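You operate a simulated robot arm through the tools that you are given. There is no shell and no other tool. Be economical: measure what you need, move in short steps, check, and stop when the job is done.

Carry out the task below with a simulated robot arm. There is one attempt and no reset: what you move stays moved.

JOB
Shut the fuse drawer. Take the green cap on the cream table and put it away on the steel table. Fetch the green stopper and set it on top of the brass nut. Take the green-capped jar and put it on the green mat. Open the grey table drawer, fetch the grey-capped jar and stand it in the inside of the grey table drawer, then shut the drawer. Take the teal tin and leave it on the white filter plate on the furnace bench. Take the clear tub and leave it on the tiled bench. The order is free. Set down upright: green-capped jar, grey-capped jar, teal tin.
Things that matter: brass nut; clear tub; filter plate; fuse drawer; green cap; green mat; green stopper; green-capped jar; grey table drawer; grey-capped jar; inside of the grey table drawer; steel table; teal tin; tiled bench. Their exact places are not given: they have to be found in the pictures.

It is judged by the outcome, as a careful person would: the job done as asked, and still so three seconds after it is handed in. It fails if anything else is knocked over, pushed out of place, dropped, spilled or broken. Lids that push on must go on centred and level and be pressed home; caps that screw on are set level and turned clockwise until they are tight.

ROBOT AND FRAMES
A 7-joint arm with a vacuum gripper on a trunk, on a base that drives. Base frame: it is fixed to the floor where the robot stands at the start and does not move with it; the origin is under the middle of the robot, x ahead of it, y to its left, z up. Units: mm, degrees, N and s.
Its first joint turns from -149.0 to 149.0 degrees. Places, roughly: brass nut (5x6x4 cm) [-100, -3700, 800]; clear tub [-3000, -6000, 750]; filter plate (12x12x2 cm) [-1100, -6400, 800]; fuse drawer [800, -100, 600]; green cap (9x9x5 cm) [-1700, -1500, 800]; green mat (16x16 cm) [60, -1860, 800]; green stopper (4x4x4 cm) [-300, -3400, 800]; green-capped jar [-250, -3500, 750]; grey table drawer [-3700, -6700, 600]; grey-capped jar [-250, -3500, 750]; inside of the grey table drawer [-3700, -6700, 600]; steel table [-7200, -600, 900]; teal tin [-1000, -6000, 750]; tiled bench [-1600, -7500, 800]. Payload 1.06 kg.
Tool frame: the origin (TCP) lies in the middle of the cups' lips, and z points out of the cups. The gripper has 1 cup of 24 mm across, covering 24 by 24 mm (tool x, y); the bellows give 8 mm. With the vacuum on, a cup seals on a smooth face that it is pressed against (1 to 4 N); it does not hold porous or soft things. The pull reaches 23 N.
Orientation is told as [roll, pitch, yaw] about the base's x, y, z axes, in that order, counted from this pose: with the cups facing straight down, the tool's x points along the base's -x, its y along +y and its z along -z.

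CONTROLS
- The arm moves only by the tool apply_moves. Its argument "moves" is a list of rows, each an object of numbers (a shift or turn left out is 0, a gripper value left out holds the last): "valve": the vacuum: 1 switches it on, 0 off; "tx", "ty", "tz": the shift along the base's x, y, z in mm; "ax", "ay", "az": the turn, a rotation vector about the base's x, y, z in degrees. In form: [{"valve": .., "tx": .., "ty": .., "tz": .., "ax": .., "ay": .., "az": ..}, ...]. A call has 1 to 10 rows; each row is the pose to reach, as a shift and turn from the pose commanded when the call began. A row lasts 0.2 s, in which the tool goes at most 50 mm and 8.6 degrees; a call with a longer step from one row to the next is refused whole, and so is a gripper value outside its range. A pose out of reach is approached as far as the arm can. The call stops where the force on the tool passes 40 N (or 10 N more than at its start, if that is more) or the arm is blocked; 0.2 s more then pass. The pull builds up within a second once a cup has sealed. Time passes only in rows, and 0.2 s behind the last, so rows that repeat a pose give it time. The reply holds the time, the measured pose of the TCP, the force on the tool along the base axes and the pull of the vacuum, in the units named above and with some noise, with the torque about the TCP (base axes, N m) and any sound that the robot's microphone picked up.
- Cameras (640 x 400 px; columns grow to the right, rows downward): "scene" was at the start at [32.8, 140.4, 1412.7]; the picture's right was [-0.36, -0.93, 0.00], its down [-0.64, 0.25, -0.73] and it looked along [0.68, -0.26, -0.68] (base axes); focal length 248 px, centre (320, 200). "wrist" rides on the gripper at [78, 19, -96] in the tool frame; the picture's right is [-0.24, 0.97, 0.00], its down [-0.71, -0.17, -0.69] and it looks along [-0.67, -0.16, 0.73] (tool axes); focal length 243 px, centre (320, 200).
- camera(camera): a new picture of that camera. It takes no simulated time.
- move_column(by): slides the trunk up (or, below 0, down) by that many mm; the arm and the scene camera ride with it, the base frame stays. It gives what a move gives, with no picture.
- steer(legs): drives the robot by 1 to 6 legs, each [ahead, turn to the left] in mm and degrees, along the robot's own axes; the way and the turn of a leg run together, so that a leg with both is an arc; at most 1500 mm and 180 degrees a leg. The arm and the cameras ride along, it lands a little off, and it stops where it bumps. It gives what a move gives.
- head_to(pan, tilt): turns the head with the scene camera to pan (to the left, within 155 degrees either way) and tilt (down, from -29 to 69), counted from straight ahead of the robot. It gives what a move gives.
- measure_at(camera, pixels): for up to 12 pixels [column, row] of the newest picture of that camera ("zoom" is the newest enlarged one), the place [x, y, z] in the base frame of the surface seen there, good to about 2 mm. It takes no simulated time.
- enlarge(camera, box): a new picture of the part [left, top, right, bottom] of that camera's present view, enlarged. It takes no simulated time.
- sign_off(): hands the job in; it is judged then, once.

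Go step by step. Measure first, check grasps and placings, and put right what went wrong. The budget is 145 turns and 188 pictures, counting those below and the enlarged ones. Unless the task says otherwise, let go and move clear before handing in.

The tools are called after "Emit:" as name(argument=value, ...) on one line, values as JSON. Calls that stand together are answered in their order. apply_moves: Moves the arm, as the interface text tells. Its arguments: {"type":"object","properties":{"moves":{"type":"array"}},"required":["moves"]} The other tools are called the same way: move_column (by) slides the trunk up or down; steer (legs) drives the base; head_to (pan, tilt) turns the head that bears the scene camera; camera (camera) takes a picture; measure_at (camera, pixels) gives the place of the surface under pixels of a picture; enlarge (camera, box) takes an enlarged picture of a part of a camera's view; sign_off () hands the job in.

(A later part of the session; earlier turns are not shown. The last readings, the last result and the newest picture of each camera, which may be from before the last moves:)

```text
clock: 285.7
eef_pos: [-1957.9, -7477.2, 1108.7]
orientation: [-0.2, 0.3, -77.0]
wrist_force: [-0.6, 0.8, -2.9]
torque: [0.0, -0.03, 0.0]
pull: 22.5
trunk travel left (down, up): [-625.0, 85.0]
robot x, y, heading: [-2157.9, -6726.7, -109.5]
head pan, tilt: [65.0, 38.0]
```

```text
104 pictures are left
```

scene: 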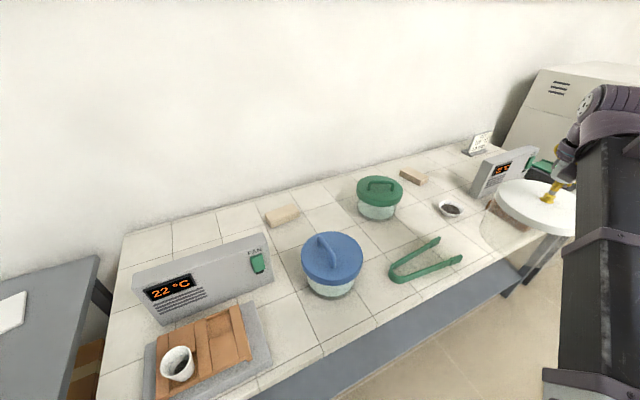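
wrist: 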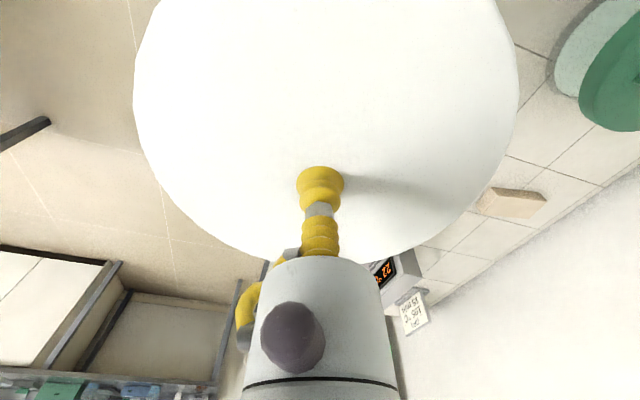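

Clear now. I continue the swing to the free spot.

Emit:
apply_moves(moves=[{"tx": 42, "ty": 18, "az": 3.3}, {"tx": 84, "ty": 38, "az": 6.6}, {"tx": 126, "ty": 59, "az": 9.9}, {"tx": 168, "ty": 81, "az": 13.2}, {"tx": 210, "ty": 104, "az": 16.5}, {"tx": 252, "ty": 127, "az": 19.8}, {"tx": 294, "ty": 150, "az": 23.1}, {"tx": 336, "ty": 173, "az": 26.4}, {"tx": 378, "ty": 197, "az": 29.7}, {"tx": 420, "ty": 220, "az": 33}])

Emit:
apply_moves(moves=[{"tx": 33, "ty": 33, "az": 3.3}, {"tx": 66, "ty": 67, "az": 6.6}, {"tx": 99, "ty": 101, "az": 9.9}, {"tx": 132, "ty": 135, "az": 13.2}, {"tx": 165, "ty": 169, "az": 16.5}, {"tx": 198, "ty": 203, "az": 19.8}, {"tx": 231, "ty": 234, "az": 23}, {"tx": 231, "ty": 234, "az": 23}])

Emit:
camera(camera="wrist")

Emit:
head_to(pan=85, tilt=40)

Emit:
camera(camera="scene")

```text
clock: 287.9
eef_pos: [-1537.3, -7254.6, 1109.3]
orientation: [-0.3, 0.4, -43.9]
wrist_force: [1.2, 0.1, -1.2]
torque: [0.01, -0.02, 0.01]
pull: 23.0
trunk travel left (down, up): [-625.0, 85.0]
robot x, y, heading: [-2160.0, -6727.1, -109.3]
head pan, tilt: [65.0, 38.0]
```

```text
clock: 289.7
eef_pos: [-1304.4, -7021.6, 1107.6]
orientation: [-0.3, 0.4, -21.0]
wrist_force: [-0.7, 0.0, -2.0]
torque: [-0.03, 0.0, -0.02]
pull: 22.9
trunk travel left (down, up): [-625.0, 85.0]
robot x, y, heading: [-2161.2, -6727.7, -109.5]
head pan, tilt: [65.0, 38.0]
```

```text
103 pictures are left
```

wrist: 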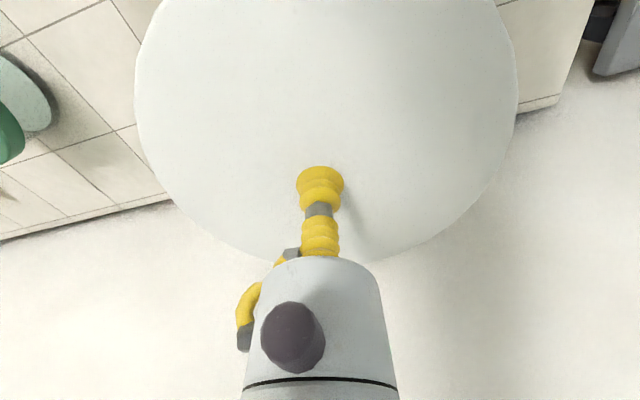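

```text
clock: 290.5
eef_pos: [-1305.3, -7020.4, 1107.9]
orientation: [-0.3, 0.5, -20.9]
wrist_force: [0.9, -0.6, -2.2]
torque: [-0.01, -0.02, 0.0]
pull: 23.0
trunk travel left (down, up): [-625.0, 85.0]
robot x, y, heading: [-2161.8, -6726.1, -109.6]
head pan, tilt: [85.0, 40.0]
```

```text
102 pictures are left
```

scene: 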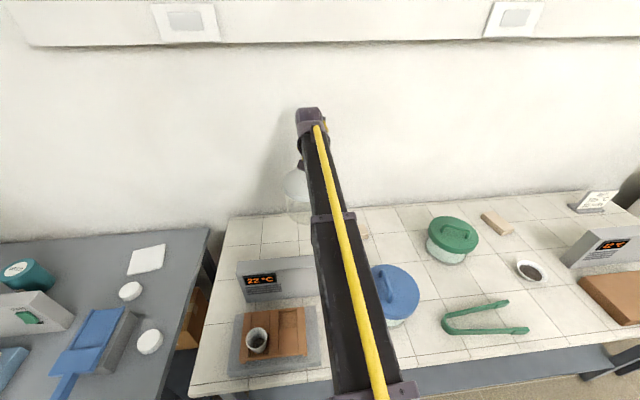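

I check the distance to the wall behind the tub.

Emit:
measure_at(camera="wrist", pixels=[[100, 208], [150, 198], [540, 100], [570, 60], [560, 108], [80, 250], [545, 250]])

Emit:
measure_at(camera="scene", pixels=[[270, 262], [320, 258], [365, 238], [260, 235], [350, 225], [145, 258], [25, 270]])

```text
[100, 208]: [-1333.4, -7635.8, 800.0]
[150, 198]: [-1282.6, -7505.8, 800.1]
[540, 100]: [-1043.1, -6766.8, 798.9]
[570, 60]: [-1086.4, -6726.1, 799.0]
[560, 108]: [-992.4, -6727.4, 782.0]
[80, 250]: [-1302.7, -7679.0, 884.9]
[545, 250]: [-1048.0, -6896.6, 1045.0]
```

```text
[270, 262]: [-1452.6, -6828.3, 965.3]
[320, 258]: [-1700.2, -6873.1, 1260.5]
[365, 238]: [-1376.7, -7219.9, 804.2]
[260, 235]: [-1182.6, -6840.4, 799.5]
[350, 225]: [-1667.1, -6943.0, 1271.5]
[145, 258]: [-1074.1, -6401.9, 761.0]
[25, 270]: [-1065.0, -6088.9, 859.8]
```

The wall is 165 mm from the tub's centre, so there is margin. I lower the tub to the bench.

Emit:
apply_moves(moves=[{"tz": -45}, {"tz": -90}, {"tz": -135}, {"tz": -168}, {"tz": -180}, {"tz": -185}, {"tz": -187}, {"tz": -189}, {"tz": -189}])

```text
clock: 292.5
eef_pos: [-1307.3, -7022.7, 921.2]
orientation: [-0.2, 0.4, -21.0]
wrist_force: [0.1, -1.1, 3.8]
torque: [0.03, -0.04, 0.04]
pull: 22.9
trunk travel left (down, up): [-625.0, 85.0]
robot x, y, heading: [-2163.5, -6725.6, -109.8]
head pan, tilt: [85.0, 40.0]
```

It touched down at 3.8 N. I release, rise, retract, and drive back beside the furnace bench.

Emit:
apply_moves(moves=[{"valve": 0}, {"tz": 0}, {"tz": 0}, {"tz": 0}, {"tz": 4}, {"tz": 15}, {"tz": 60}, {"tz": 105}, {"tz": 150}, {"tz": 190}])

Emit:
camera(camera="wrist")

Emit:
apply_moves(moves=[{"tx": -45, "ty": 15}, {"tx": -90, "ty": 31}, {"tx": -135, "ty": 46}, {"tx": -180, "ty": 62}, {"tx": -225, "ty": 78}])

Emit:
steer(legs=[[0, -4], [-813, 0], [0, 4]])

Emit:
camera(camera="scene")

Emit:
camera(camera="wrist")

```text
clock: 294.7
eef_pos: [-1306.5, -7023.4, 1112.4]
orientation: [-0.3, 0.4, -21.1]
wrist_force: [0.2, -0.5, 0.3]
torque: [-0.01, 0.02, 0.0]
pull: 0.1
trunk travel left (down, up): [-625.0, 85.0]
robot x, y, heading: [-2158.4, -6726.6, -109.6]
head pan, tilt: [85.0, 40.0]
```

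```text
101 pictures are left
```

wrist: 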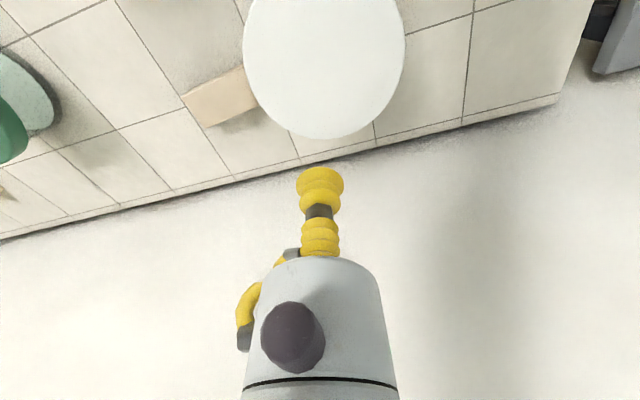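

```text
clock: 295.9
eef_pos: [-1531.9, -6943.6, 1111.4]
orientation: [-0.4, 0.4, -21.0]
wrist_force: [0.5, -0.3, -0.2]
torque: [0.02, 0.01, -0.01]
pull: 0.1
trunk travel left (down, up): [-625.0, 85.0]
robot x, y, heading: [-2164.3, -6724.9, -109.1]
head pan, tilt: [85.0, 40.0]
```

```text
clock: 301.2
eef_pos: [-1204.2, -6193.5, 1111.4]
orientation: [-0.3, 0.4, -20.9]
wrist_force: [-0.1, -0.7, 0.1]
torque: [0.05, 0.02, 0.03]
pull: 0.1
trunk travel left (down, up): [-625.0, 85.0]
robot x, y, heading: [-1834.6, -5980.3, -109.5]
head pan, tilt: [85.0, 40.0]
```

```text
100 pictures are left
```

scene: 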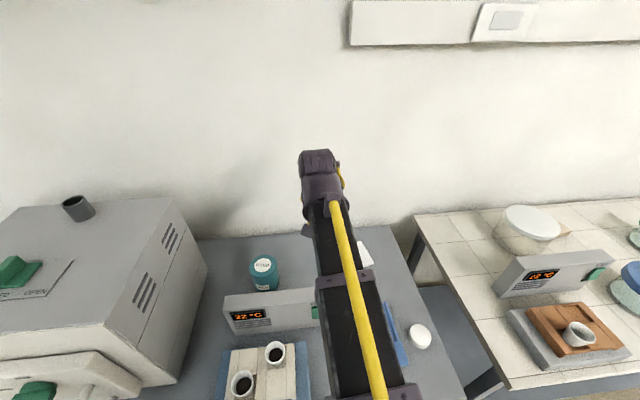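

```text
99 pictures are left
```

wrist: 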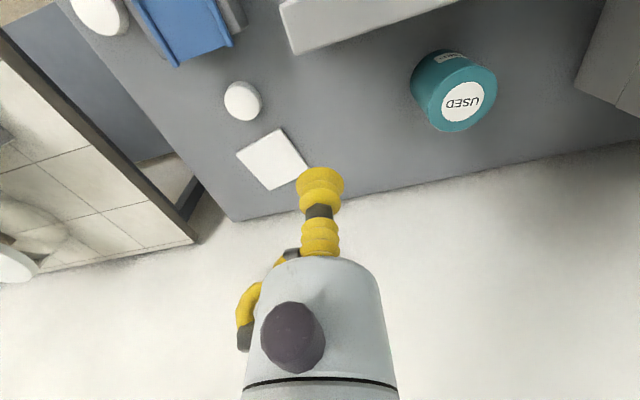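

The tub stands on the tiled bench. The wrist view now shows the tin at (460,95) and the plate at (272,160), so I measure both.

Emit:
measure_at(camera="wrist", pixels=[[463, 100], [430, 105], [495, 85], [460, 130], [470, 72], [238, 153], [278, 131], [305, 165], [270, 188], [272, 160], [290, 20], [420, 80]])

Emit:
enlarge(camera="wrist", box=[380, 30, 540, 150])

```text
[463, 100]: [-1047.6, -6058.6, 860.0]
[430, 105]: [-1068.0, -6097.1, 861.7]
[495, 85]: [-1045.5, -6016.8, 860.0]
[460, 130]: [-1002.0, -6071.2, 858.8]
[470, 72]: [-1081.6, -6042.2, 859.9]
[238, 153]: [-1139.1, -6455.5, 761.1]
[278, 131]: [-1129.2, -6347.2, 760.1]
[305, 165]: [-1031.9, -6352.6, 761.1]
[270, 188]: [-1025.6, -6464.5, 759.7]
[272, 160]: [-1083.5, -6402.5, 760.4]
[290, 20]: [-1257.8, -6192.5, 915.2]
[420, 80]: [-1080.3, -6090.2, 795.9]
```

```text
3.33 times, centred on (460, 90) of wrist
```

zoom: 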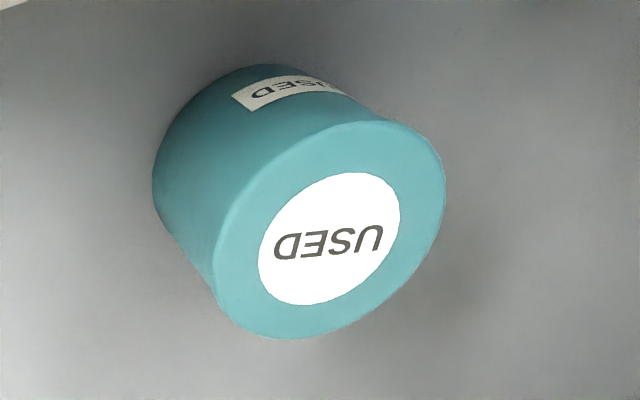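

The tin's top centre is (-1046,-6060,860) and the plate's centre is (-1081,-6405,760.5). I move over the tin.

Emit:
apply_moves(moves=[{"tx": 40, "ty": 26, "az": 3}, {"tx": 80, "ty": 53, "az": 6}, {"tx": 120, "ty": 93, "az": 9}, {"tx": 158, "ty": 133, "az": 12}, {"tx": 158, "ty": 133, "tz": -45, "az": 12}, {"tx": 158, "ty": 133, "tz": -90, "az": 12}, {"tx": 158, "ty": 133, "tz": -135, "az": 12}, {"tx": 158, "ty": 133, "tz": -165, "az": 12}, {"tx": 158, "ty": 133, "tz": -165, "az": 12}])

Emit:
camera(camera="wrist")

Emit:
measure_at(camera="wrist", pixels=[[320, 115], [280, 115], [360, 115], [320, 85], [320, 145]])

```text
refused: row 3 steps farther than a row can; nothing moved
```

```text
97 pictures are left
```

wrist: 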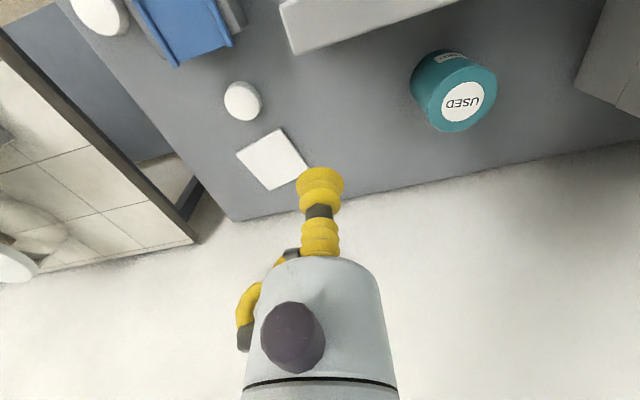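

```text
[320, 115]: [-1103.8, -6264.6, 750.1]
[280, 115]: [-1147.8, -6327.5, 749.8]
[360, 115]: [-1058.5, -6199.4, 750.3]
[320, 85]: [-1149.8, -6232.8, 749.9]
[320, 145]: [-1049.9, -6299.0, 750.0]
```

Refused for one step that was too long, so I resend it with even steps.

Emit:
apply_moves(moves=[{"tx": 32, "ty": 27, "az": 3}, {"tx": 63, "ty": 53, "az": 6}, {"tx": 95, "ty": 80, "az": 9}, {"tx": 126, "ty": 106, "az": 12}, {"tx": 158, "ty": 133, "az": 12}, {"tx": 158, "ty": 133, "tz": -45, "az": 12}, {"tx": 158, "ty": 133, "tz": -90, "az": 12}, {"tx": 158, "ty": 133, "tz": -135, "az": 12}, {"tx": 158, "ty": 133, "tz": -165, "az": 12}, {"tx": 158, "ty": 133, "tz": -165, "az": 12}])

Emit:
camera(camera="wrist")

Emit:
measure_at(camera="wrist", pixels=[[320, 110], [280, 110], [360, 110], [320, 85], [320, 145]])

```text
clock: 303.4
eef_pos: [-1043.4, -6061.6, 944.7]
orientation: [-0.3, 0.4, -9.0]
wrist_force: [-0.6, 0.3, 0.5]
torque: [0.0, 0.0, 0.01]
pull: 0.1
trunk travel left (down, up): [-625.0, 85.0]
robot x, y, heading: [-1836.9, -5979.0, -109.8]
head pan, tilt: [85.0, 40.0]
```

```text
96 pictures are left
```

wrist: 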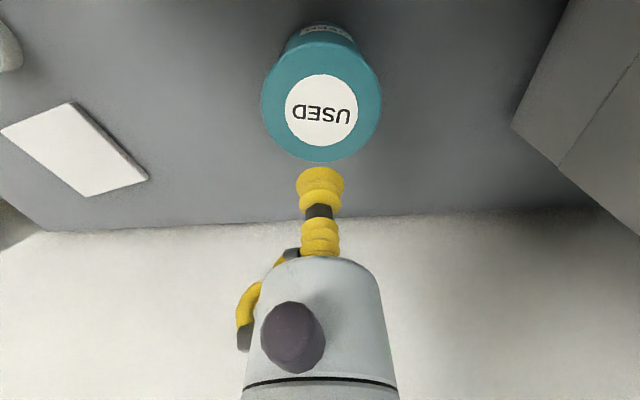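

```text
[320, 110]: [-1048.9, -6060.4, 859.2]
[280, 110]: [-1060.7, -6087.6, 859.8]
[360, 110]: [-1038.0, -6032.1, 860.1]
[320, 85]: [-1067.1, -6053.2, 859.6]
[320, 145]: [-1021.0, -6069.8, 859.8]
```

The centre is (-1049,-6060). I descend and seal, then lift a little.

Emit:
apply_moves(moves=[{"tx": -4, "ty": 1, "tz": -45}, {"valve": 1, "tx": -4, "ty": 1, "tz": -76}, {"tx": -4, "ty": 1, "tz": -83}, {"tx": -4, "ty": 1, "tz": -86}, {"tx": -4, "ty": 1, "tz": -88}, {"tx": -4, "ty": 1, "tz": -88}, {"tx": -4, "ty": 1, "tz": -88}, {"tx": -4, "ty": 1, "tz": -88}, {"tx": -4, "ty": 1, "tz": -88}, {"tx": -4, "ty": 1, "tz": -88}])

Emit:
apply_moves(moves=[{"tz": 10}, {"tz": 30}, {"tz": 70}, {"tz": 110}, {"tz": 110}])

Emit:
camera(camera="wrist")

```text
clock: 305.6
eef_pos: [-1050.3, -6060.7, 859.5]
orientation: [-0.3, 0.4, -9.0]
wrist_force: [-2.7, -3.1, 7.0]
torque: [0.0, -0.1, -0.01]
pull: 23.0
trunk travel left (down, up): [-625.0, 85.0]
robot x, y, heading: [-1838.7, -5976.6, -109.4]
head pan, tilt: [85.0, 40.0]
```

```text
clock: 306.8
eef_pos: [-1050.1, -6060.4, 968.3]
orientation: [-0.3, 0.4, -8.9]
wrist_force: [0.3, -0.2, -4.8]
torque: [0.02, 0.05, -0.01]
pull: 22.8
trunk travel left (down, up): [-625.0, 85.0]
robot x, y, heading: [-1836.0, -5979.1, -109.3]
head pan, tilt: [85.0, 40.0]
```

```text
95 pictures are left
```

wrist: 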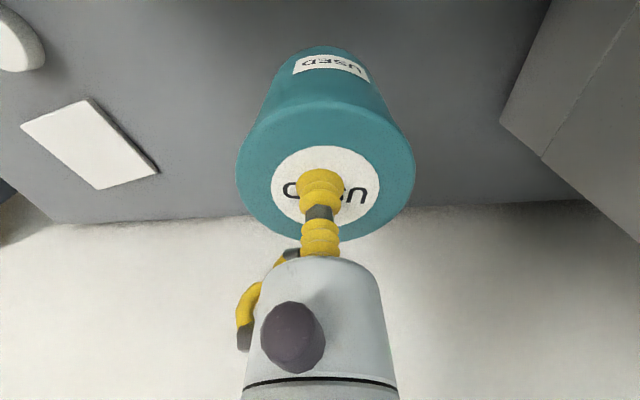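

The tin is held (4.8 N). I carry it over the plate.

Emit:
apply_moves(moves=[{"tx": -4, "ty": -43, "az": -2}, {"tx": -8, "ty": -86, "az": -4}, {"tx": -12, "ty": -129, "az": -6}, {"tx": -16, "ty": -172, "az": -8}, {"tx": -20, "ty": -215, "az": -10}, {"tx": -24, "ty": -258, "az": -12}, {"tx": -28, "ty": -301, "az": -14}, {"tx": -32, "ty": -345, "az": -16}, {"tx": -32, "ty": -345, "az": -16}, {"tx": -32, "ty": -345, "tz": -45, "az": -16}])

Emit:
camera(camera="wrist")

Emit:
head_to(pan=80, tilt=45)

Emit:
camera(camera="scene")

```text
clock: 309.0
eef_pos: [-1081.0, -6403.3, 922.7]
orientation: [-0.2, 0.4, -25.0]
wrist_force: [0.6, 0.7, -4.4]
torque: [-0.06, 0.01, 0.0]
pull: 22.9
trunk travel left (down, up): [-625.0, 85.0]
robot x, y, heading: [-1836.2, -5981.2, -109.7]
head pan, tilt: [85.0, 40.0]
```

```text
94 pictures are left
```

wrist: 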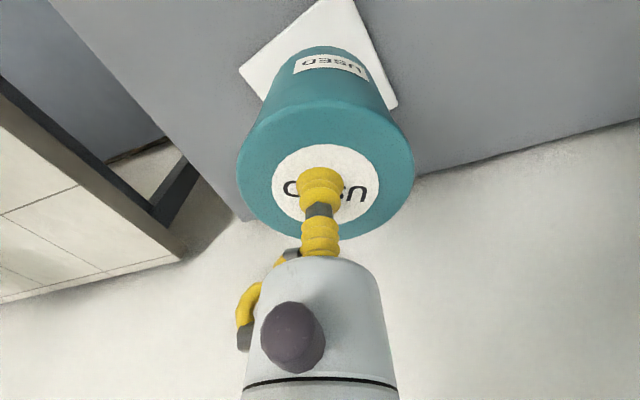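

```text
clock: 309.7
eef_pos: [-1082.2, -6404.2, 923.3]
orientation: [-0.3, 0.3, -25.0]
wrist_force: [0.5, 0.4, -5.1]
torque: [0.05, 0.03, 0.0]
pull: 23.5
trunk travel left (down, up): [-625.0, 85.0]
robot x, y, heading: [-1836.8, -5973.8, -109.0]
head pan, tilt: [80.0, 45.0]
```

```text
93 pictures are left
```

scene: 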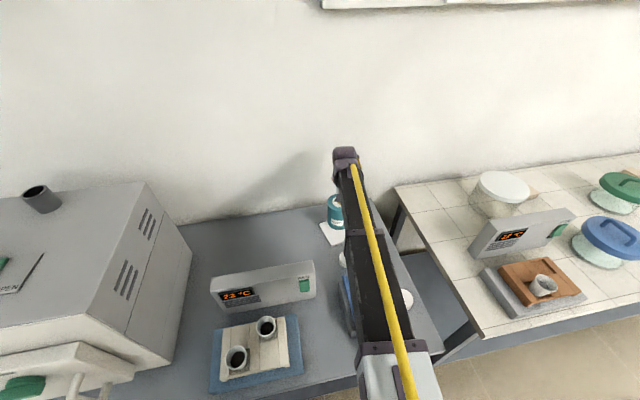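

Emit:
apply_moves(moves=[{"tz": -30}, {"tz": -44}, {"tz": -49}, {"tz": -51}, {"tz": -53}, {"tz": -54}, {"tz": -54}])

Emit:
camera(camera="wrist")

```text
clock: 311.3
eef_pos: [-1082.9, -6405.3, 870.0]
orientation: [-0.3, 0.4, -24.9]
wrist_force: [-1.2, -1.0, 15.3]
torque: [0.01, -0.08, 0.01]
pull: 23.0
trunk travel left (down, up): [-625.0, 85.0]
robot x, y, heading: [-1833.6, -5975.8, -109.5]
head pan, tilt: [80.0, 45.0]
```

```text
92 pictures are left
```

wrist: 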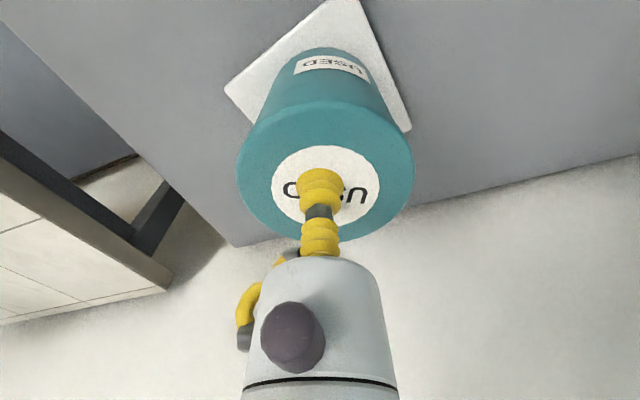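

Seated firmly. I release, rise and swing the arm to the front.

Emit:
apply_moves(moves=[{"tz": 2}, {"valve": 0, "tz": 2}, {"tz": 2}, {"tz": 2}, {"tz": 2}, {"tz": 5}, {"tz": 20}, {"tz": 65}, {"tz": 110}, {"tz": 155}])

Emit:
apply_moves(moves=[{"tz": 40}, {"tz": 85}, {"tx": -38, "ty": -25, "tz": 85}, {"tx": -76, "ty": -50, "tz": 85}, {"tx": -114, "ty": -75, "tz": 85}, {"tx": -152, "ty": -100, "tz": 85}, {"tx": -190, "ty": -125, "tz": 85}, {"tx": -228, "ty": -150, "tz": 85}, {"tx": -266, "ty": -175, "tz": 85}, {"tx": -304, "ty": -200, "tz": 85}])

Emit:
camera(camera="scene")

Emit:
apply_moves(moves=[{"tx": -40, "ty": -22, "az": -6}, {"tx": -82, "ty": -42, "az": -12}, {"tx": -126, "ty": -58, "az": -18}, {"tx": -171, "ty": -70, "az": -24}, {"tx": -217, "ty": -76, "az": -30}, {"tx": -264, "ty": -78, "az": -36}, {"tx": -311, "ty": -76, "az": -42}, {"tx": -358, "ty": -70, "az": -48}, {"tx": -405, "ty": -62, "az": -54}, {"tx": -452, "ty": -54, "az": -60}])

Emit:
apply_moves(moves=[{"tx": -46, "ty": 12, "az": -6}, {"tx": -92, "ty": 26, "az": -12}, {"tx": -138, "ty": 42, "az": -18}, {"tx": -184, "ty": 58, "az": -24}])

```text
clock: 313.5
eef_pos: [-1080.1, -6404.9, 1024.2]
orientation: [-0.3, 0.4, -25.0]
wrist_force: [-1.1, 0.0, 0.4]
torque: [0.03, 0.01, -0.02]
pull: 0.1
trunk travel left (down, up): [-625.0, 85.0]
robot x, y, heading: [-1833.1, -5978.9, -109.5]
head pan, tilt: [80.0, 45.0]
```

```text
clock: 315.7
eef_pos: [-1386.5, -6604.2, 1109.6]
orientation: [-0.2, 0.4, -25.0]
wrist_force: [0.5, 0.3, -0.1]
torque: [0.0, 0.04, 0.0]
pull: 0.0
trunk travel left (down, up): [-625.0, 85.0]
robot x, y, heading: [-1838.7, -5977.1, -109.6]
head pan, tilt: [80.0, 45.0]
```

```text
91 pictures are left
```

scene: 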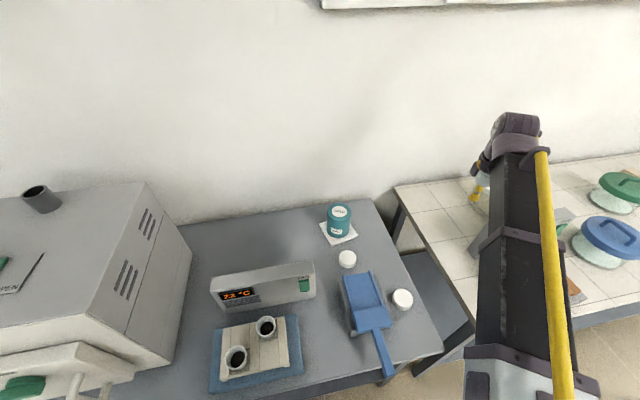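

```text
clock: 317.9
eef_pos: [-1839.4, -6659.1, 1110.7]
orientation: [-0.3, 0.4, -85.1]
wrist_force: [-0.8, 0.5, -0.5]
torque: [0.02, -0.02, -0.01]
pull: 0.0
trunk travel left (down, up): [-625.0, 85.0]
robot x, y, heading: [-1835.2, -5979.7, -109.8]
head pan, tilt: [80.0, 45.0]
```

```text
clock: 318.9
eef_pos: [-2021.2, -6599.7, 1108.5]
orientation: [-0.3, 0.5, -109.1]
wrist_force: [0.4, -0.4, -0.4]
torque: [0.01, -0.02, 0.02]
pull: 0.0
trunk travel left (down, up): [-625.0, 85.0]
robot x, y, heading: [-1837.1, -5976.1, -109.3]
head pan, tilt: [80.0, 45.0]
```

The tin stands on the plate. I turn around and drive up the main aisle toward the cream table and the green cap.

Emit:
steer(legs=[[0, -171.8], [1400, 0], [1400, 0], [1265, 0], [0, -8]])

Emit:
head_to(pan=70, tilt=40)

Emit:
camera(camera="scene")

```text
clock: 346.0
eef_pos: [-975.2, -1343.1, 1109.1]
orientation: [-0.2, 0.2, 73.0]
wrist_force: [-0.3, 0.6, -0.3]
torque: [0.01, 0.04, -0.02]
pull: 0.1
trunk travel left (down, up): [-625.0, 85.0]
robot x, y, heading: [-1142.8, -1970.0, 72.2]
head pan, tilt: [80.0, 45.0]
```

```text
clock: 346.7
eef_pos: [-975.1, -1341.6, 1108.8]
orientation: [-0.3, 0.4, 72.9]
wrist_force: [1.1, -0.3, -0.7]
torque: [0.0, 0.02, 0.0]
pull: 0.0
trunk travel left (down, up): [-625.0, 85.0]
robot x, y, heading: [-1138.9, -1966.5, 72.4]
head pan, tilt: [70.0, 40.0]
```

```text
90 pictures are left
```

scene: 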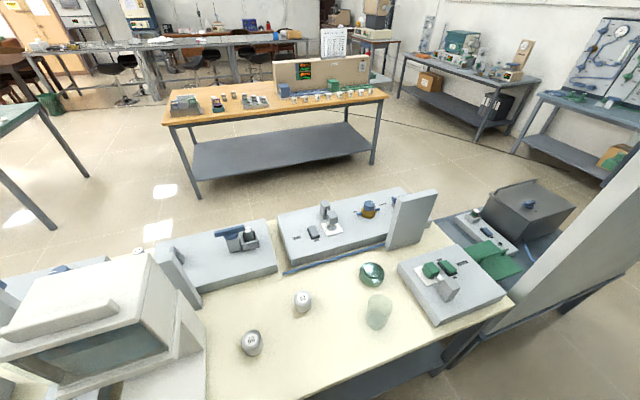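

Emit:
enlarge(camera="scene", box=[220, 230, 520, 400])

Emit:
measure_at(camera="scene", pixels=[[373, 272], [362, 270], [384, 270], [373, 262], [378, 310], [302, 300], [440, 280]])

Emit:
enlarge(camera="scene", box=[0, 0, 320, 140])

```text
2.13 times, centred on (370, 315) of scene
```

zoom: 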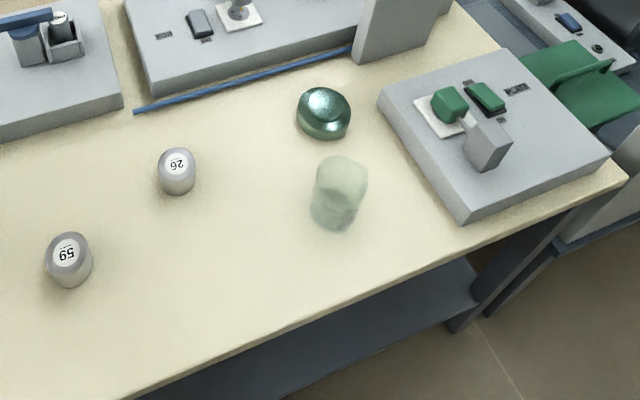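

```text
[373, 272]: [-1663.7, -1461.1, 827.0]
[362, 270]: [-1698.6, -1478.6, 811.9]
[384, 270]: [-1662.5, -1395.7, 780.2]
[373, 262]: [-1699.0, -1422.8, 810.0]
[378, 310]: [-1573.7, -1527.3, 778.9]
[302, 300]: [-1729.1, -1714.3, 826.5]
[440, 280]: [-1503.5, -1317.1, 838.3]
```

```text
2.00 times, centred on (160, 70) of scene
```

zoom: 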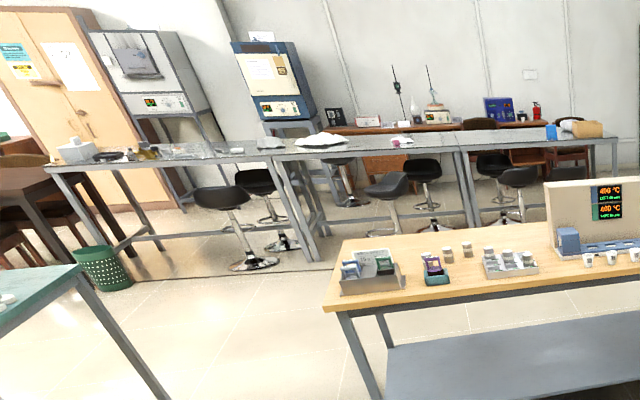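

The cap is the green metallic dome at (372,272), about z 827. The steel table is probably the long bench in the distance, so I measure it.

Emit:
measure_at(camera="zoom", pixels=[[430, 145], [240, 155], [70, 165], [590, 132], [315, 255], [470, 220], [130, 150], [350, 148], [105, 260], [520, 135], [160, 250], [612, 180]])

Emit:
enlarge(camera="scene", box=[340, 250, 410, 294])

Emit:
measure_at(camera="zoom", pixels=[[300, 170], [230, 200], [400, 200], [300, 120], [300, 230], [330, 300], [200, 150], [400, 150]])

```text
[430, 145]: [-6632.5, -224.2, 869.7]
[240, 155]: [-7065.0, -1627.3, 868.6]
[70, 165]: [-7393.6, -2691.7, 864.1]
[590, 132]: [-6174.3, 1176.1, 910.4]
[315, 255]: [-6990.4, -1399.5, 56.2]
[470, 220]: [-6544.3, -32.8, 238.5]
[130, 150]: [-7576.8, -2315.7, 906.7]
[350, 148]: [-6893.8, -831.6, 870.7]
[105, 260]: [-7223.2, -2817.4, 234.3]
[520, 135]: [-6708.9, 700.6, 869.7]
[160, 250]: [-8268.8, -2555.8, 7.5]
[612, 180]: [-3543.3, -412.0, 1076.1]
```

```text
9.09 times, centred on (375, 272) of scene
```

zoom: 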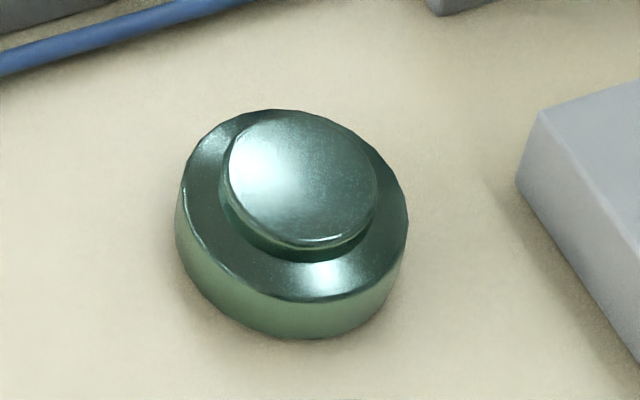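

```text
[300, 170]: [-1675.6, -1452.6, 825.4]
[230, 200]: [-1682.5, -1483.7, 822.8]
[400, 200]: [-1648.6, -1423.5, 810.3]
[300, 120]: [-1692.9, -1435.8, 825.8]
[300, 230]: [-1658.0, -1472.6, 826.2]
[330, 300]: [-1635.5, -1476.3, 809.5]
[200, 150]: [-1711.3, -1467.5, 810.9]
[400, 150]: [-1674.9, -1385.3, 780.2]
```

The cap has a flat boss at z 826, centred near (-1673,-1456). I swing the arm left above it.

Emit:
apply_moves(moves=[{"tx": -46, "ty": 8, "az": 4}, {"tx": -92, "ty": 15, "az": 8}, {"tx": -138, "ty": 20, "az": 12}, {"tx": -184, "ty": 23, "az": 16}, {"tx": -230, "ty": 24, "az": 20}, {"tx": -276, "ty": 23, "az": 24}, {"tx": -322, "ty": 18, "az": 28}, {"tx": -368, "ty": 10, "az": 32}, {"tx": -412, "ty": -2, "az": 36}, {"tx": -456, "ty": -16, "az": 40}])

Emit:
apply_moves(moves=[{"tx": -40, "ty": -16, "az": 4}, {"tx": -80, "ty": -32, "az": 8}, {"tx": -120, "ty": -48, "az": 12}, {"tx": -160, "ty": -64, "az": 16}, {"tx": -200, "ty": -80, "az": 20}, {"tx": -242, "ty": -97, "az": 23}, {"tx": -242, "ty": -97, "tz": -45, "az": 23}, {"tx": -242, "ty": -97, "tz": -90, "az": 23}, {"tx": -242, "ty": -97, "tz": -135, "az": 23}, {"tx": -242, "ty": -97, "tz": -180, "az": 23}])

Emit:
camera(camera="wrist")

```text
clock: 348.9
eef_pos: [-1433.3, -1359.1, 1109.4]
orientation: [-0.3, 0.4, 112.9]
wrist_force: [0.6, -0.2, 0.0]
torque: [0.04, -0.02, 0.02]
pull: 0.1
trunk travel left (down, up): [-625.0, 85.0]
robot x, y, heading: [-1145.5, -1972.8, 72.2]
head pan, tilt: [70.0, 40.0]
```

```text
clock: 351.1
eef_pos: [-1673.6, -1455.3, 929.7]
orientation: [-0.3, 0.5, 135.8]
wrist_force: [0.7, -0.5, 0.2]
torque: [0.0, 0.03, 0.02]
pull: 0.1
trunk travel left (down, up): [-625.0, 85.0]
robot x, y, heading: [-1140.2, -1973.2, 72.4]
head pan, tilt: [70.0, 40.0]
```

```text
86 pictures are left
```

wrist: 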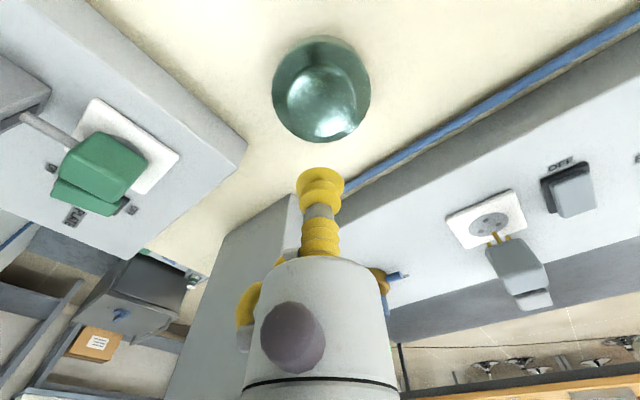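

Emit:
enlarge(camera="wrist", box=[260, 30, 384, 150])

Emit:
measure_at(camera="wrist", pixels=[[327, 103], [293, 103], [360, 103], [327, 75], [327, 133], [327, 90]])

```text
3.33 times, centred on (322, 90) of wrist
```

zoom: 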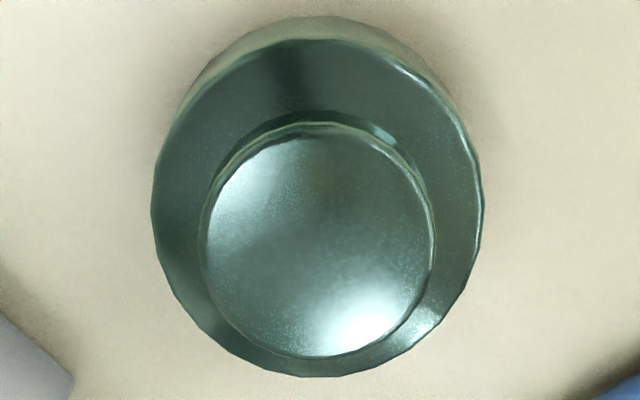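

```text
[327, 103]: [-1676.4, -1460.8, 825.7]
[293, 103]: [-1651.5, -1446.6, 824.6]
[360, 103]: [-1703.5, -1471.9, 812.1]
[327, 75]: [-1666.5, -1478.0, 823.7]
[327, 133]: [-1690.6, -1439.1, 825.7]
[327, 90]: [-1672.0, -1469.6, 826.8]
```

The boss centre is about (-1673,-1459,825.5). I descend and seal.

Emit:
apply_moves(moves=[{"tx": 1, "ty": -4, "tz": -45}, {"tx": 1, "ty": -4, "tz": -85}, {"valve": 1, "tx": 1, "ty": -4, "tz": -98}, {"tx": 1, "ty": -4, "tz": -102}, {"tx": 1, "ty": -4, "tz": -105}, {"tx": 1, "ty": -4, "tz": -106}, {"tx": 1, "ty": -4, "tz": -106}, {"tx": 1, "ty": -4, "tz": -106}, {"tx": 1, "ty": -4, "tz": -106}, {"tx": 1, "ty": -4, "tz": -106}])

Emit:
apply_moves(moves=[{"tz": 20}, {"tz": 65}, {"tz": 110}, {"tz": 155}, {"tz": 200}, {"tz": 240}, {"tz": 280}, {"tz": 280}])

Emit:
camera(camera="wrist")

```text
clock: 353.3
eef_pos: [-1672.9, -1459.7, 822.1]
orientation: [-0.3, 0.3, 136.0]
wrist_force: [-0.6, 3.6, 8.7]
torque: [-0.01, 0.09, -0.06]
pull: 23.0
trunk travel left (down, up): [-625.0, 85.0]
robot x, y, heading: [-1144.0, -1970.5, 72.4]
head pan, tilt: [70.0, 40.0]
```

```text
clock: 355.1
eef_pos: [-1671.6, -1459.4, 1103.9]
orientation: [-0.4, 0.4, 136.0]
wrist_force: [0.3, -0.5, -2.4]
torque: [-0.02, -0.01, -0.02]
pull: 23.2
trunk travel left (down, up): [-625.0, 85.0]
robot x, y, heading: [-1143.4, -1970.2, 72.6]
head pan, tilt: [70.0, 40.0]
```

```text
84 pictures are left
```

wrist: 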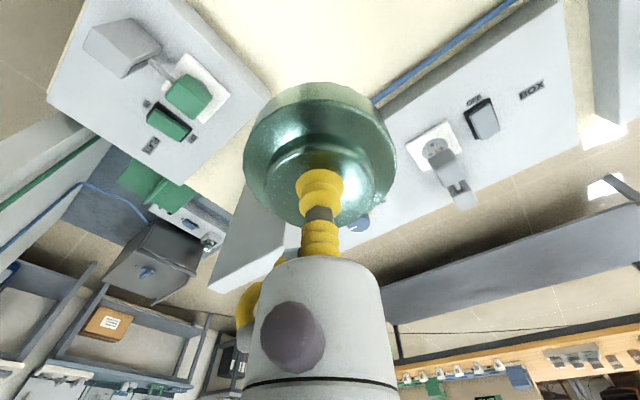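

The cap is held (2.4 N). I swing it to the front and drive out of the main aisle to the starting area.

Emit:
apply_moves(moves=[{"tx": 40, "ty": 16, "az": -4}, {"tx": 80, "ty": 32, "az": -8}, {"tx": 120, "ty": 48, "az": -12}, {"tx": 160, "ty": 64, "az": -16}, {"tx": 200, "ty": 80, "az": -20}, {"tx": 242, "ty": 97, "az": -23}])

Emit:
apply_moves(moves=[{"tx": 44, "ty": 14, "az": -4}, {"tx": 88, "ty": 26, "az": -8}, {"tx": 134, "ty": 34, "az": -12}, {"tx": 180, "ty": 39, "az": -16}, {"tx": 226, "ty": 40, "az": -20}, {"tx": 272, "ty": 39, "az": -24}, {"tx": 318, "ty": 36, "az": -28}, {"tx": 364, "ty": 31, "az": -32}, {"tx": 410, "ty": 24, "az": -36}, {"tx": 456, "ty": 16, "az": -40}])

Emit:
steer(legs=[[0, -5], [1100, 0], [1040, 0]])

Emit:
head_to(pan=60, tilt=35)

Emit:
camera(camera="scene")

```text
clock: 356.5
eef_pos: [-1431.2, -1361.7, 1103.0]
orientation: [-0.2, 0.5, 112.8]
wrist_force: [-0.2, 0.0, -3.7]
torque: [-0.05, -0.01, -0.01]
pull: 23.0
trunk travel left (down, up): [-625.0, 85.0]
robot x, y, heading: [-1140.8, -1970.7, 72.7]
head pan, tilt: [70.0, 40.0]
```

```text
clock: 358.7
eef_pos: [-973.5, -1346.6, 1103.0]
orientation: [-0.3, 0.3, 72.8]
wrist_force: [-0.4, 0.1, -2.6]
torque: [-0.03, 0.03, -0.01]
pull: 23.2
trunk travel left (down, up): [-625.0, 85.0]
robot x, y, heading: [-1138.8, -1966.2, 72.4]
head pan, tilt: [70.0, 40.0]
```

```text
clock: 369.9
eef_pos: [-107.5, 617.7, 1103.4]
orientation: [-0.3, 0.4, 68.3]
wrist_force: [0.2, 0.1, -2.8]
torque: [0.0, 0.02, -0.02]
pull: 22.3
trunk travel left (down, up): [-625.0, 85.0]
robot x, y, heading: [-324.5, 6.4, 67.9]
head pan, tilt: [70.0, 40.0]
```

```text
clock: 370.6
eef_pos: [-107.7, 617.6, 1102.2]
orientation: [-0.3, 0.4, 68.3]
wrist_force: [-0.2, -0.1, -2.6]
torque: [-0.02, 0.0, 0.03]
pull: 23.0
trunk travel left (down, up): [-625.0, 85.0]
robot x, y, heading: [-321.8, 8.0, 67.9]
head pan, tilt: [60.0, 35.0]
```

```text
83 pictures are left
```

scene: 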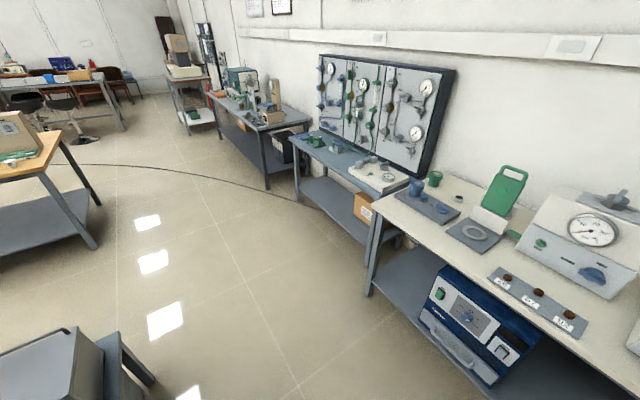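

Emit:
measure_at(camera="scene", pixels=[[505, 350], [368, 293], [380, 200], [298, 200], [267, 188], [95, 247], [185, 133], [150, 380], [125, 130], [500, 180], [275, 230], [470, 240]])

```text
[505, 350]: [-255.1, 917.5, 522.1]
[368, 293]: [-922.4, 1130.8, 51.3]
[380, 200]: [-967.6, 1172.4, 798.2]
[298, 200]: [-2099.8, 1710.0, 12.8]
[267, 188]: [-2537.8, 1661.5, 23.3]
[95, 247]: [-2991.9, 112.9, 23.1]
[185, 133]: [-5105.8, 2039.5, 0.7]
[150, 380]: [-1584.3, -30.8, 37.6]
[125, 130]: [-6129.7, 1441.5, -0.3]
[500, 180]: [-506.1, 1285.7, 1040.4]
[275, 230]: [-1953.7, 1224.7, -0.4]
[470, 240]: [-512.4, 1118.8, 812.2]
```

The channel is clear along heading 159.6°. I drive down it toward the steel table.

Emit:
steer(legs=[[0, 91.7], [1400, 0], [1400, 0], [1200, 0]])

Emit:
head_to(pan=15, tilt=25)

Emit:
camera(camera="scene")

```text
clock: 393.7
eef_pos: [-4690.2, 1616.2, 1104.0]
orientation: [-0.3, 0.4, 159.7]
wrist_force: [-0.1, 0.3, -3.3]
torque: [-0.02, 0.01, -0.03]
pull: 23.1
trunk travel left (down, up): [-625.0, 85.0]
robot x, y, heading: [-4074.1, 1411.9, 159.0]
head pan, tilt: [60.0, 35.0]
```

```text
clock: 394.9
eef_pos: [-4691.5, 1616.1, 1103.0]
orientation: [-0.4, 0.4, 159.7]
wrist_force: [-1.4, -0.3, -3.1]
torque: [0.0, -0.04, -0.01]
pull: 22.6
trunk travel left (down, up): [-625.0, 85.0]
robot x, y, heading: [-4076.1, 1416.1, 159.2]
head pan, tilt: [15.0, 25.0]
```

```text
82 pictures are left
```

scene: 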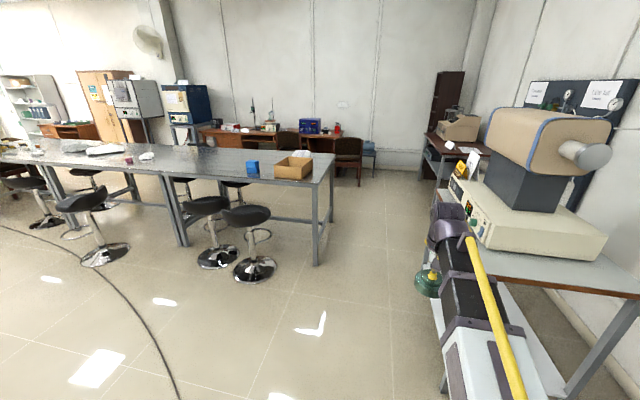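

The near side of the steel table has stools, so its right end is the best approach. I measure it.

Emit:
measure_at(camera="scene", pixels=[[330, 160], [315, 262], [300, 183], [293, 170], [252, 168], [215, 160], [180, 170], [330, 220], [255, 270], [235, 175], [440, 380], [185, 155]])

Emit:
enlarge(camera="scene", box=[140, 120, 360, 280])

```text
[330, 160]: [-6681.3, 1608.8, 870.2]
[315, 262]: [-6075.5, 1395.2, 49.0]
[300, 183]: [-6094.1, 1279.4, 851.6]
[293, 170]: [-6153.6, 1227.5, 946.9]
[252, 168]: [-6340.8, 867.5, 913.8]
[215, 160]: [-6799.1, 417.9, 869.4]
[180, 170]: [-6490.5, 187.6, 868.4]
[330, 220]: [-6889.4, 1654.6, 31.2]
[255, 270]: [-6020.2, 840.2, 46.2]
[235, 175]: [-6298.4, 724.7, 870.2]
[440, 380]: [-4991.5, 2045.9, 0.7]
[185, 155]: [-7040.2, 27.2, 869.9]
```

```text
2.50 times, centred on (250, 200) of scene
```

zoom: 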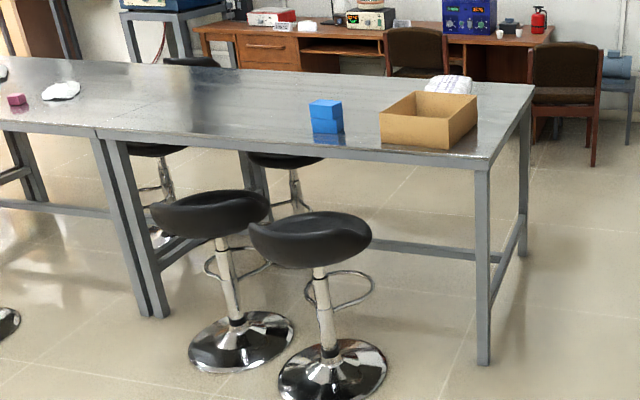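

A free spot lies near the front edge, left of the blue box, at about (-6404,650,870). I approach in two steps, checking the stools.

Emit:
steer(legs=[[0, 51.5], [900, 0], [0, -37]])

Emit:
head_to(pan=-5, tilt=38)

Emit:
camera(camera="scene")

```text
clock: 403.6
eef_pos: [-5497.2, 1008.8, 1102.9]
orientation: [-0.3, 0.5, 173.8]
wrist_force: [-0.2, 0.2, -3.5]
torque: [0.01, -0.05, 0.02]
pull: 23.0
trunk travel left (down, up): [-625.0, 85.0]
robot x, y, heading: [-4850.9, 962.7, 173.2]
head pan, tilt: [15.0, 25.0]
```

```text
clock: 404.4
eef_pos: [-5496.8, 1008.2, 1103.8]
orientation: [-0.3, 0.4, 173.8]
wrist_force: [-0.2, 0.1, -2.9]
torque: [-0.02, 0.0, 0.0]
pull: 23.1
trunk travel left (down, up): [-625.0, 85.0]
robot x, y, heading: [-4850.1, 964.9, 173.4]
head pan, tilt: [-5.0, 38.0]
```

```text
80 pictures are left
```

scene: 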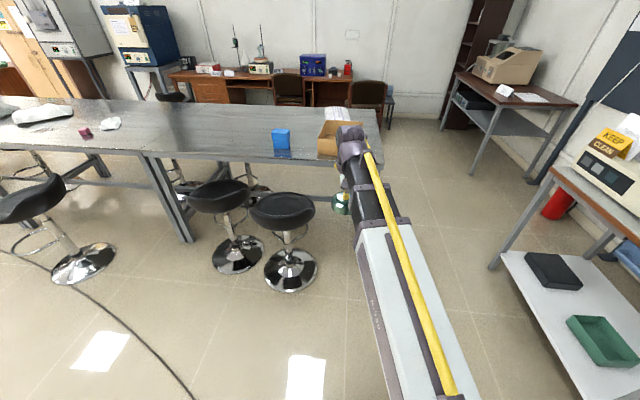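

Emit:
measure_at(camera="scene", pixels=[[290, 290], [240, 272], [293, 265], [237, 250], [190, 155], [230, 160], [230, 140], [255, 155], [185, 240], [285, 210], [215, 195], [82, 278]])

```text
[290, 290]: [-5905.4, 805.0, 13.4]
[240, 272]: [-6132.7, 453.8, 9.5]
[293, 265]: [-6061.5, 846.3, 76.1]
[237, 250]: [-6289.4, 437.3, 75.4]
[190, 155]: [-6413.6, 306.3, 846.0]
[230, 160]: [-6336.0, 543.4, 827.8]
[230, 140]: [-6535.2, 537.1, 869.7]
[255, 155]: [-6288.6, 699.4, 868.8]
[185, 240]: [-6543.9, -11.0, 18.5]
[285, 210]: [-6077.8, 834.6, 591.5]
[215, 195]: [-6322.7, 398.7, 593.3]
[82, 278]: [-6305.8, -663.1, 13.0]
```

The stools' bases end at x≈-5905, which leaves room. I drive the last 790 mm.

Emit:
steer(legs=[[0, 37.3], [780, 0], [0, -37.3]])

Emit:
camera(camera="scene")

Emit:
camera(camera="wrist")

```text
clock: 412.2
eef_pos: [-6168.2, 604.6, 1103.5]
orientation: [-0.2, 0.4, 174.3]
wrist_force: [-0.3, -0.8, -2.5]
torque: [0.02, -0.03, 0.0]
pull: 22.6
trunk travel left (down, up): [-625.0, 85.0]
robot x, y, heading: [-5522.6, 562.4, 173.8]
head pan, tilt: [-5.0, 38.0]
```

```text
79 pictures are left
```

scene: 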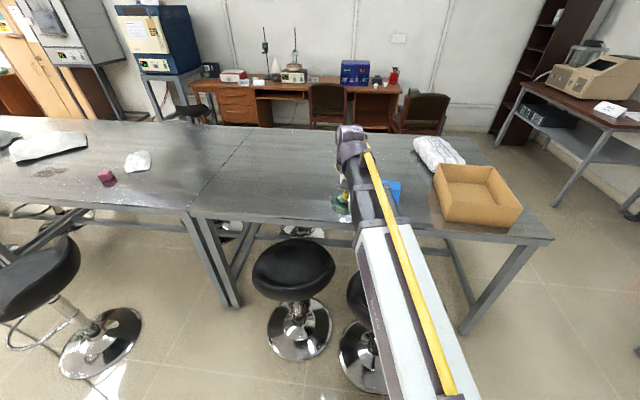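

```text
78 pictures are left
```

wrist: 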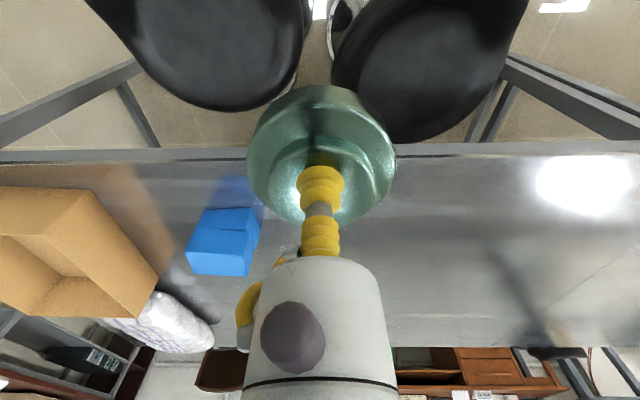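

Emit:
measure_at(camera="wrist", pixels=[[430, 155], [440, 200], [420, 250], [255, 240], [200, 270], [235, 180], [470, 290]])

Emit:
apply_moves(moves=[{"tx": -44, "ty": -3}, {"tx": -88, "ty": -6}, {"tx": -132, "ty": -9}, {"tx": -176, "ty": -12}, {"tx": -220, "ty": -14}, {"tx": -262, "ty": -15}, {"tx": -262, "ty": -15, "tz": -45}, {"tx": -262, "ty": -15, "tz": -90}, {"tx": -262, "ty": -15, "tz": -135}, {"tx": -262, "ty": -15, "tz": -160}])

Emit:
camera(camera="wrist")

Emit:
camera(camera="scene")

```text
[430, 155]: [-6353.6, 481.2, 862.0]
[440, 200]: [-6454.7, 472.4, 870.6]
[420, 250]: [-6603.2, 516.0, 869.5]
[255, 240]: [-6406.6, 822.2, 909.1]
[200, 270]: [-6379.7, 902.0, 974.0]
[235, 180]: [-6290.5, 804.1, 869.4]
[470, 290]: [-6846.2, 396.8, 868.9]
```

```text
clock: 414.4
eef_pos: [-6430.4, 589.2, 943.5]
orientation: [-0.2, 0.5, 174.2]
wrist_force: [1.0, 0.1, -3.4]
torque: [-0.01, -0.04, -0.03]
pull: 22.6
trunk travel left (down, up): [-625.0, 85.0]
robot x, y, heading: [-5524.0, 565.0, 173.7]
head pan, tilt: [-5.0, 38.0]
```

```text
77 pictures are left
```

wrist: 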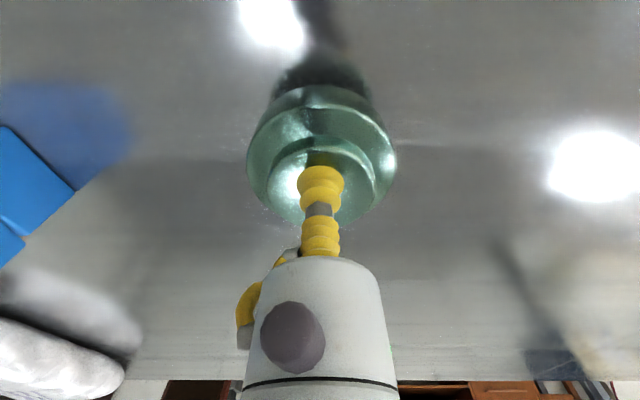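

```text
76 pictures are left
```

scene: 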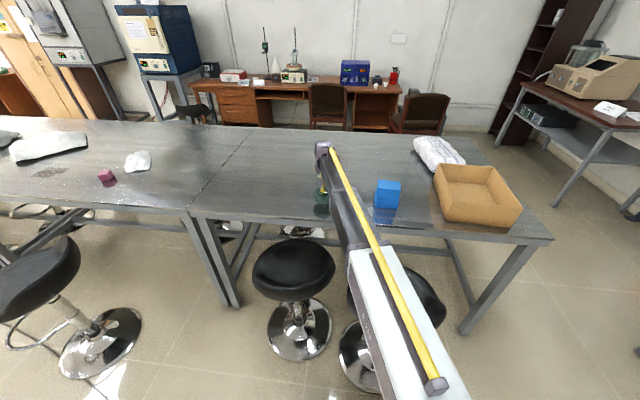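

The area is clear and reflective. I lower it to the table at about z 915.

Emit:
apply_moves(moves=[{"tz": -18}, {"tz": -24}, {"tz": -26}, {"tz": -28}, {"tz": -29}, {"tz": -29}])

```text
clock: 415.8
eef_pos: [-6429.7, 589.6, 915.0]
orientation: [-0.3, 0.3, 174.2]
wrist_force: [-0.5, -0.5, 12.4]
torque: [-0.02, 0.1, 0.0]
pull: 23.1
trunk travel left (down, up): [-625.0, 85.0]
robot x, y, heading: [-5523.1, 565.4, 173.7]
head pan, tilt: [-5.0, 38.0]
```

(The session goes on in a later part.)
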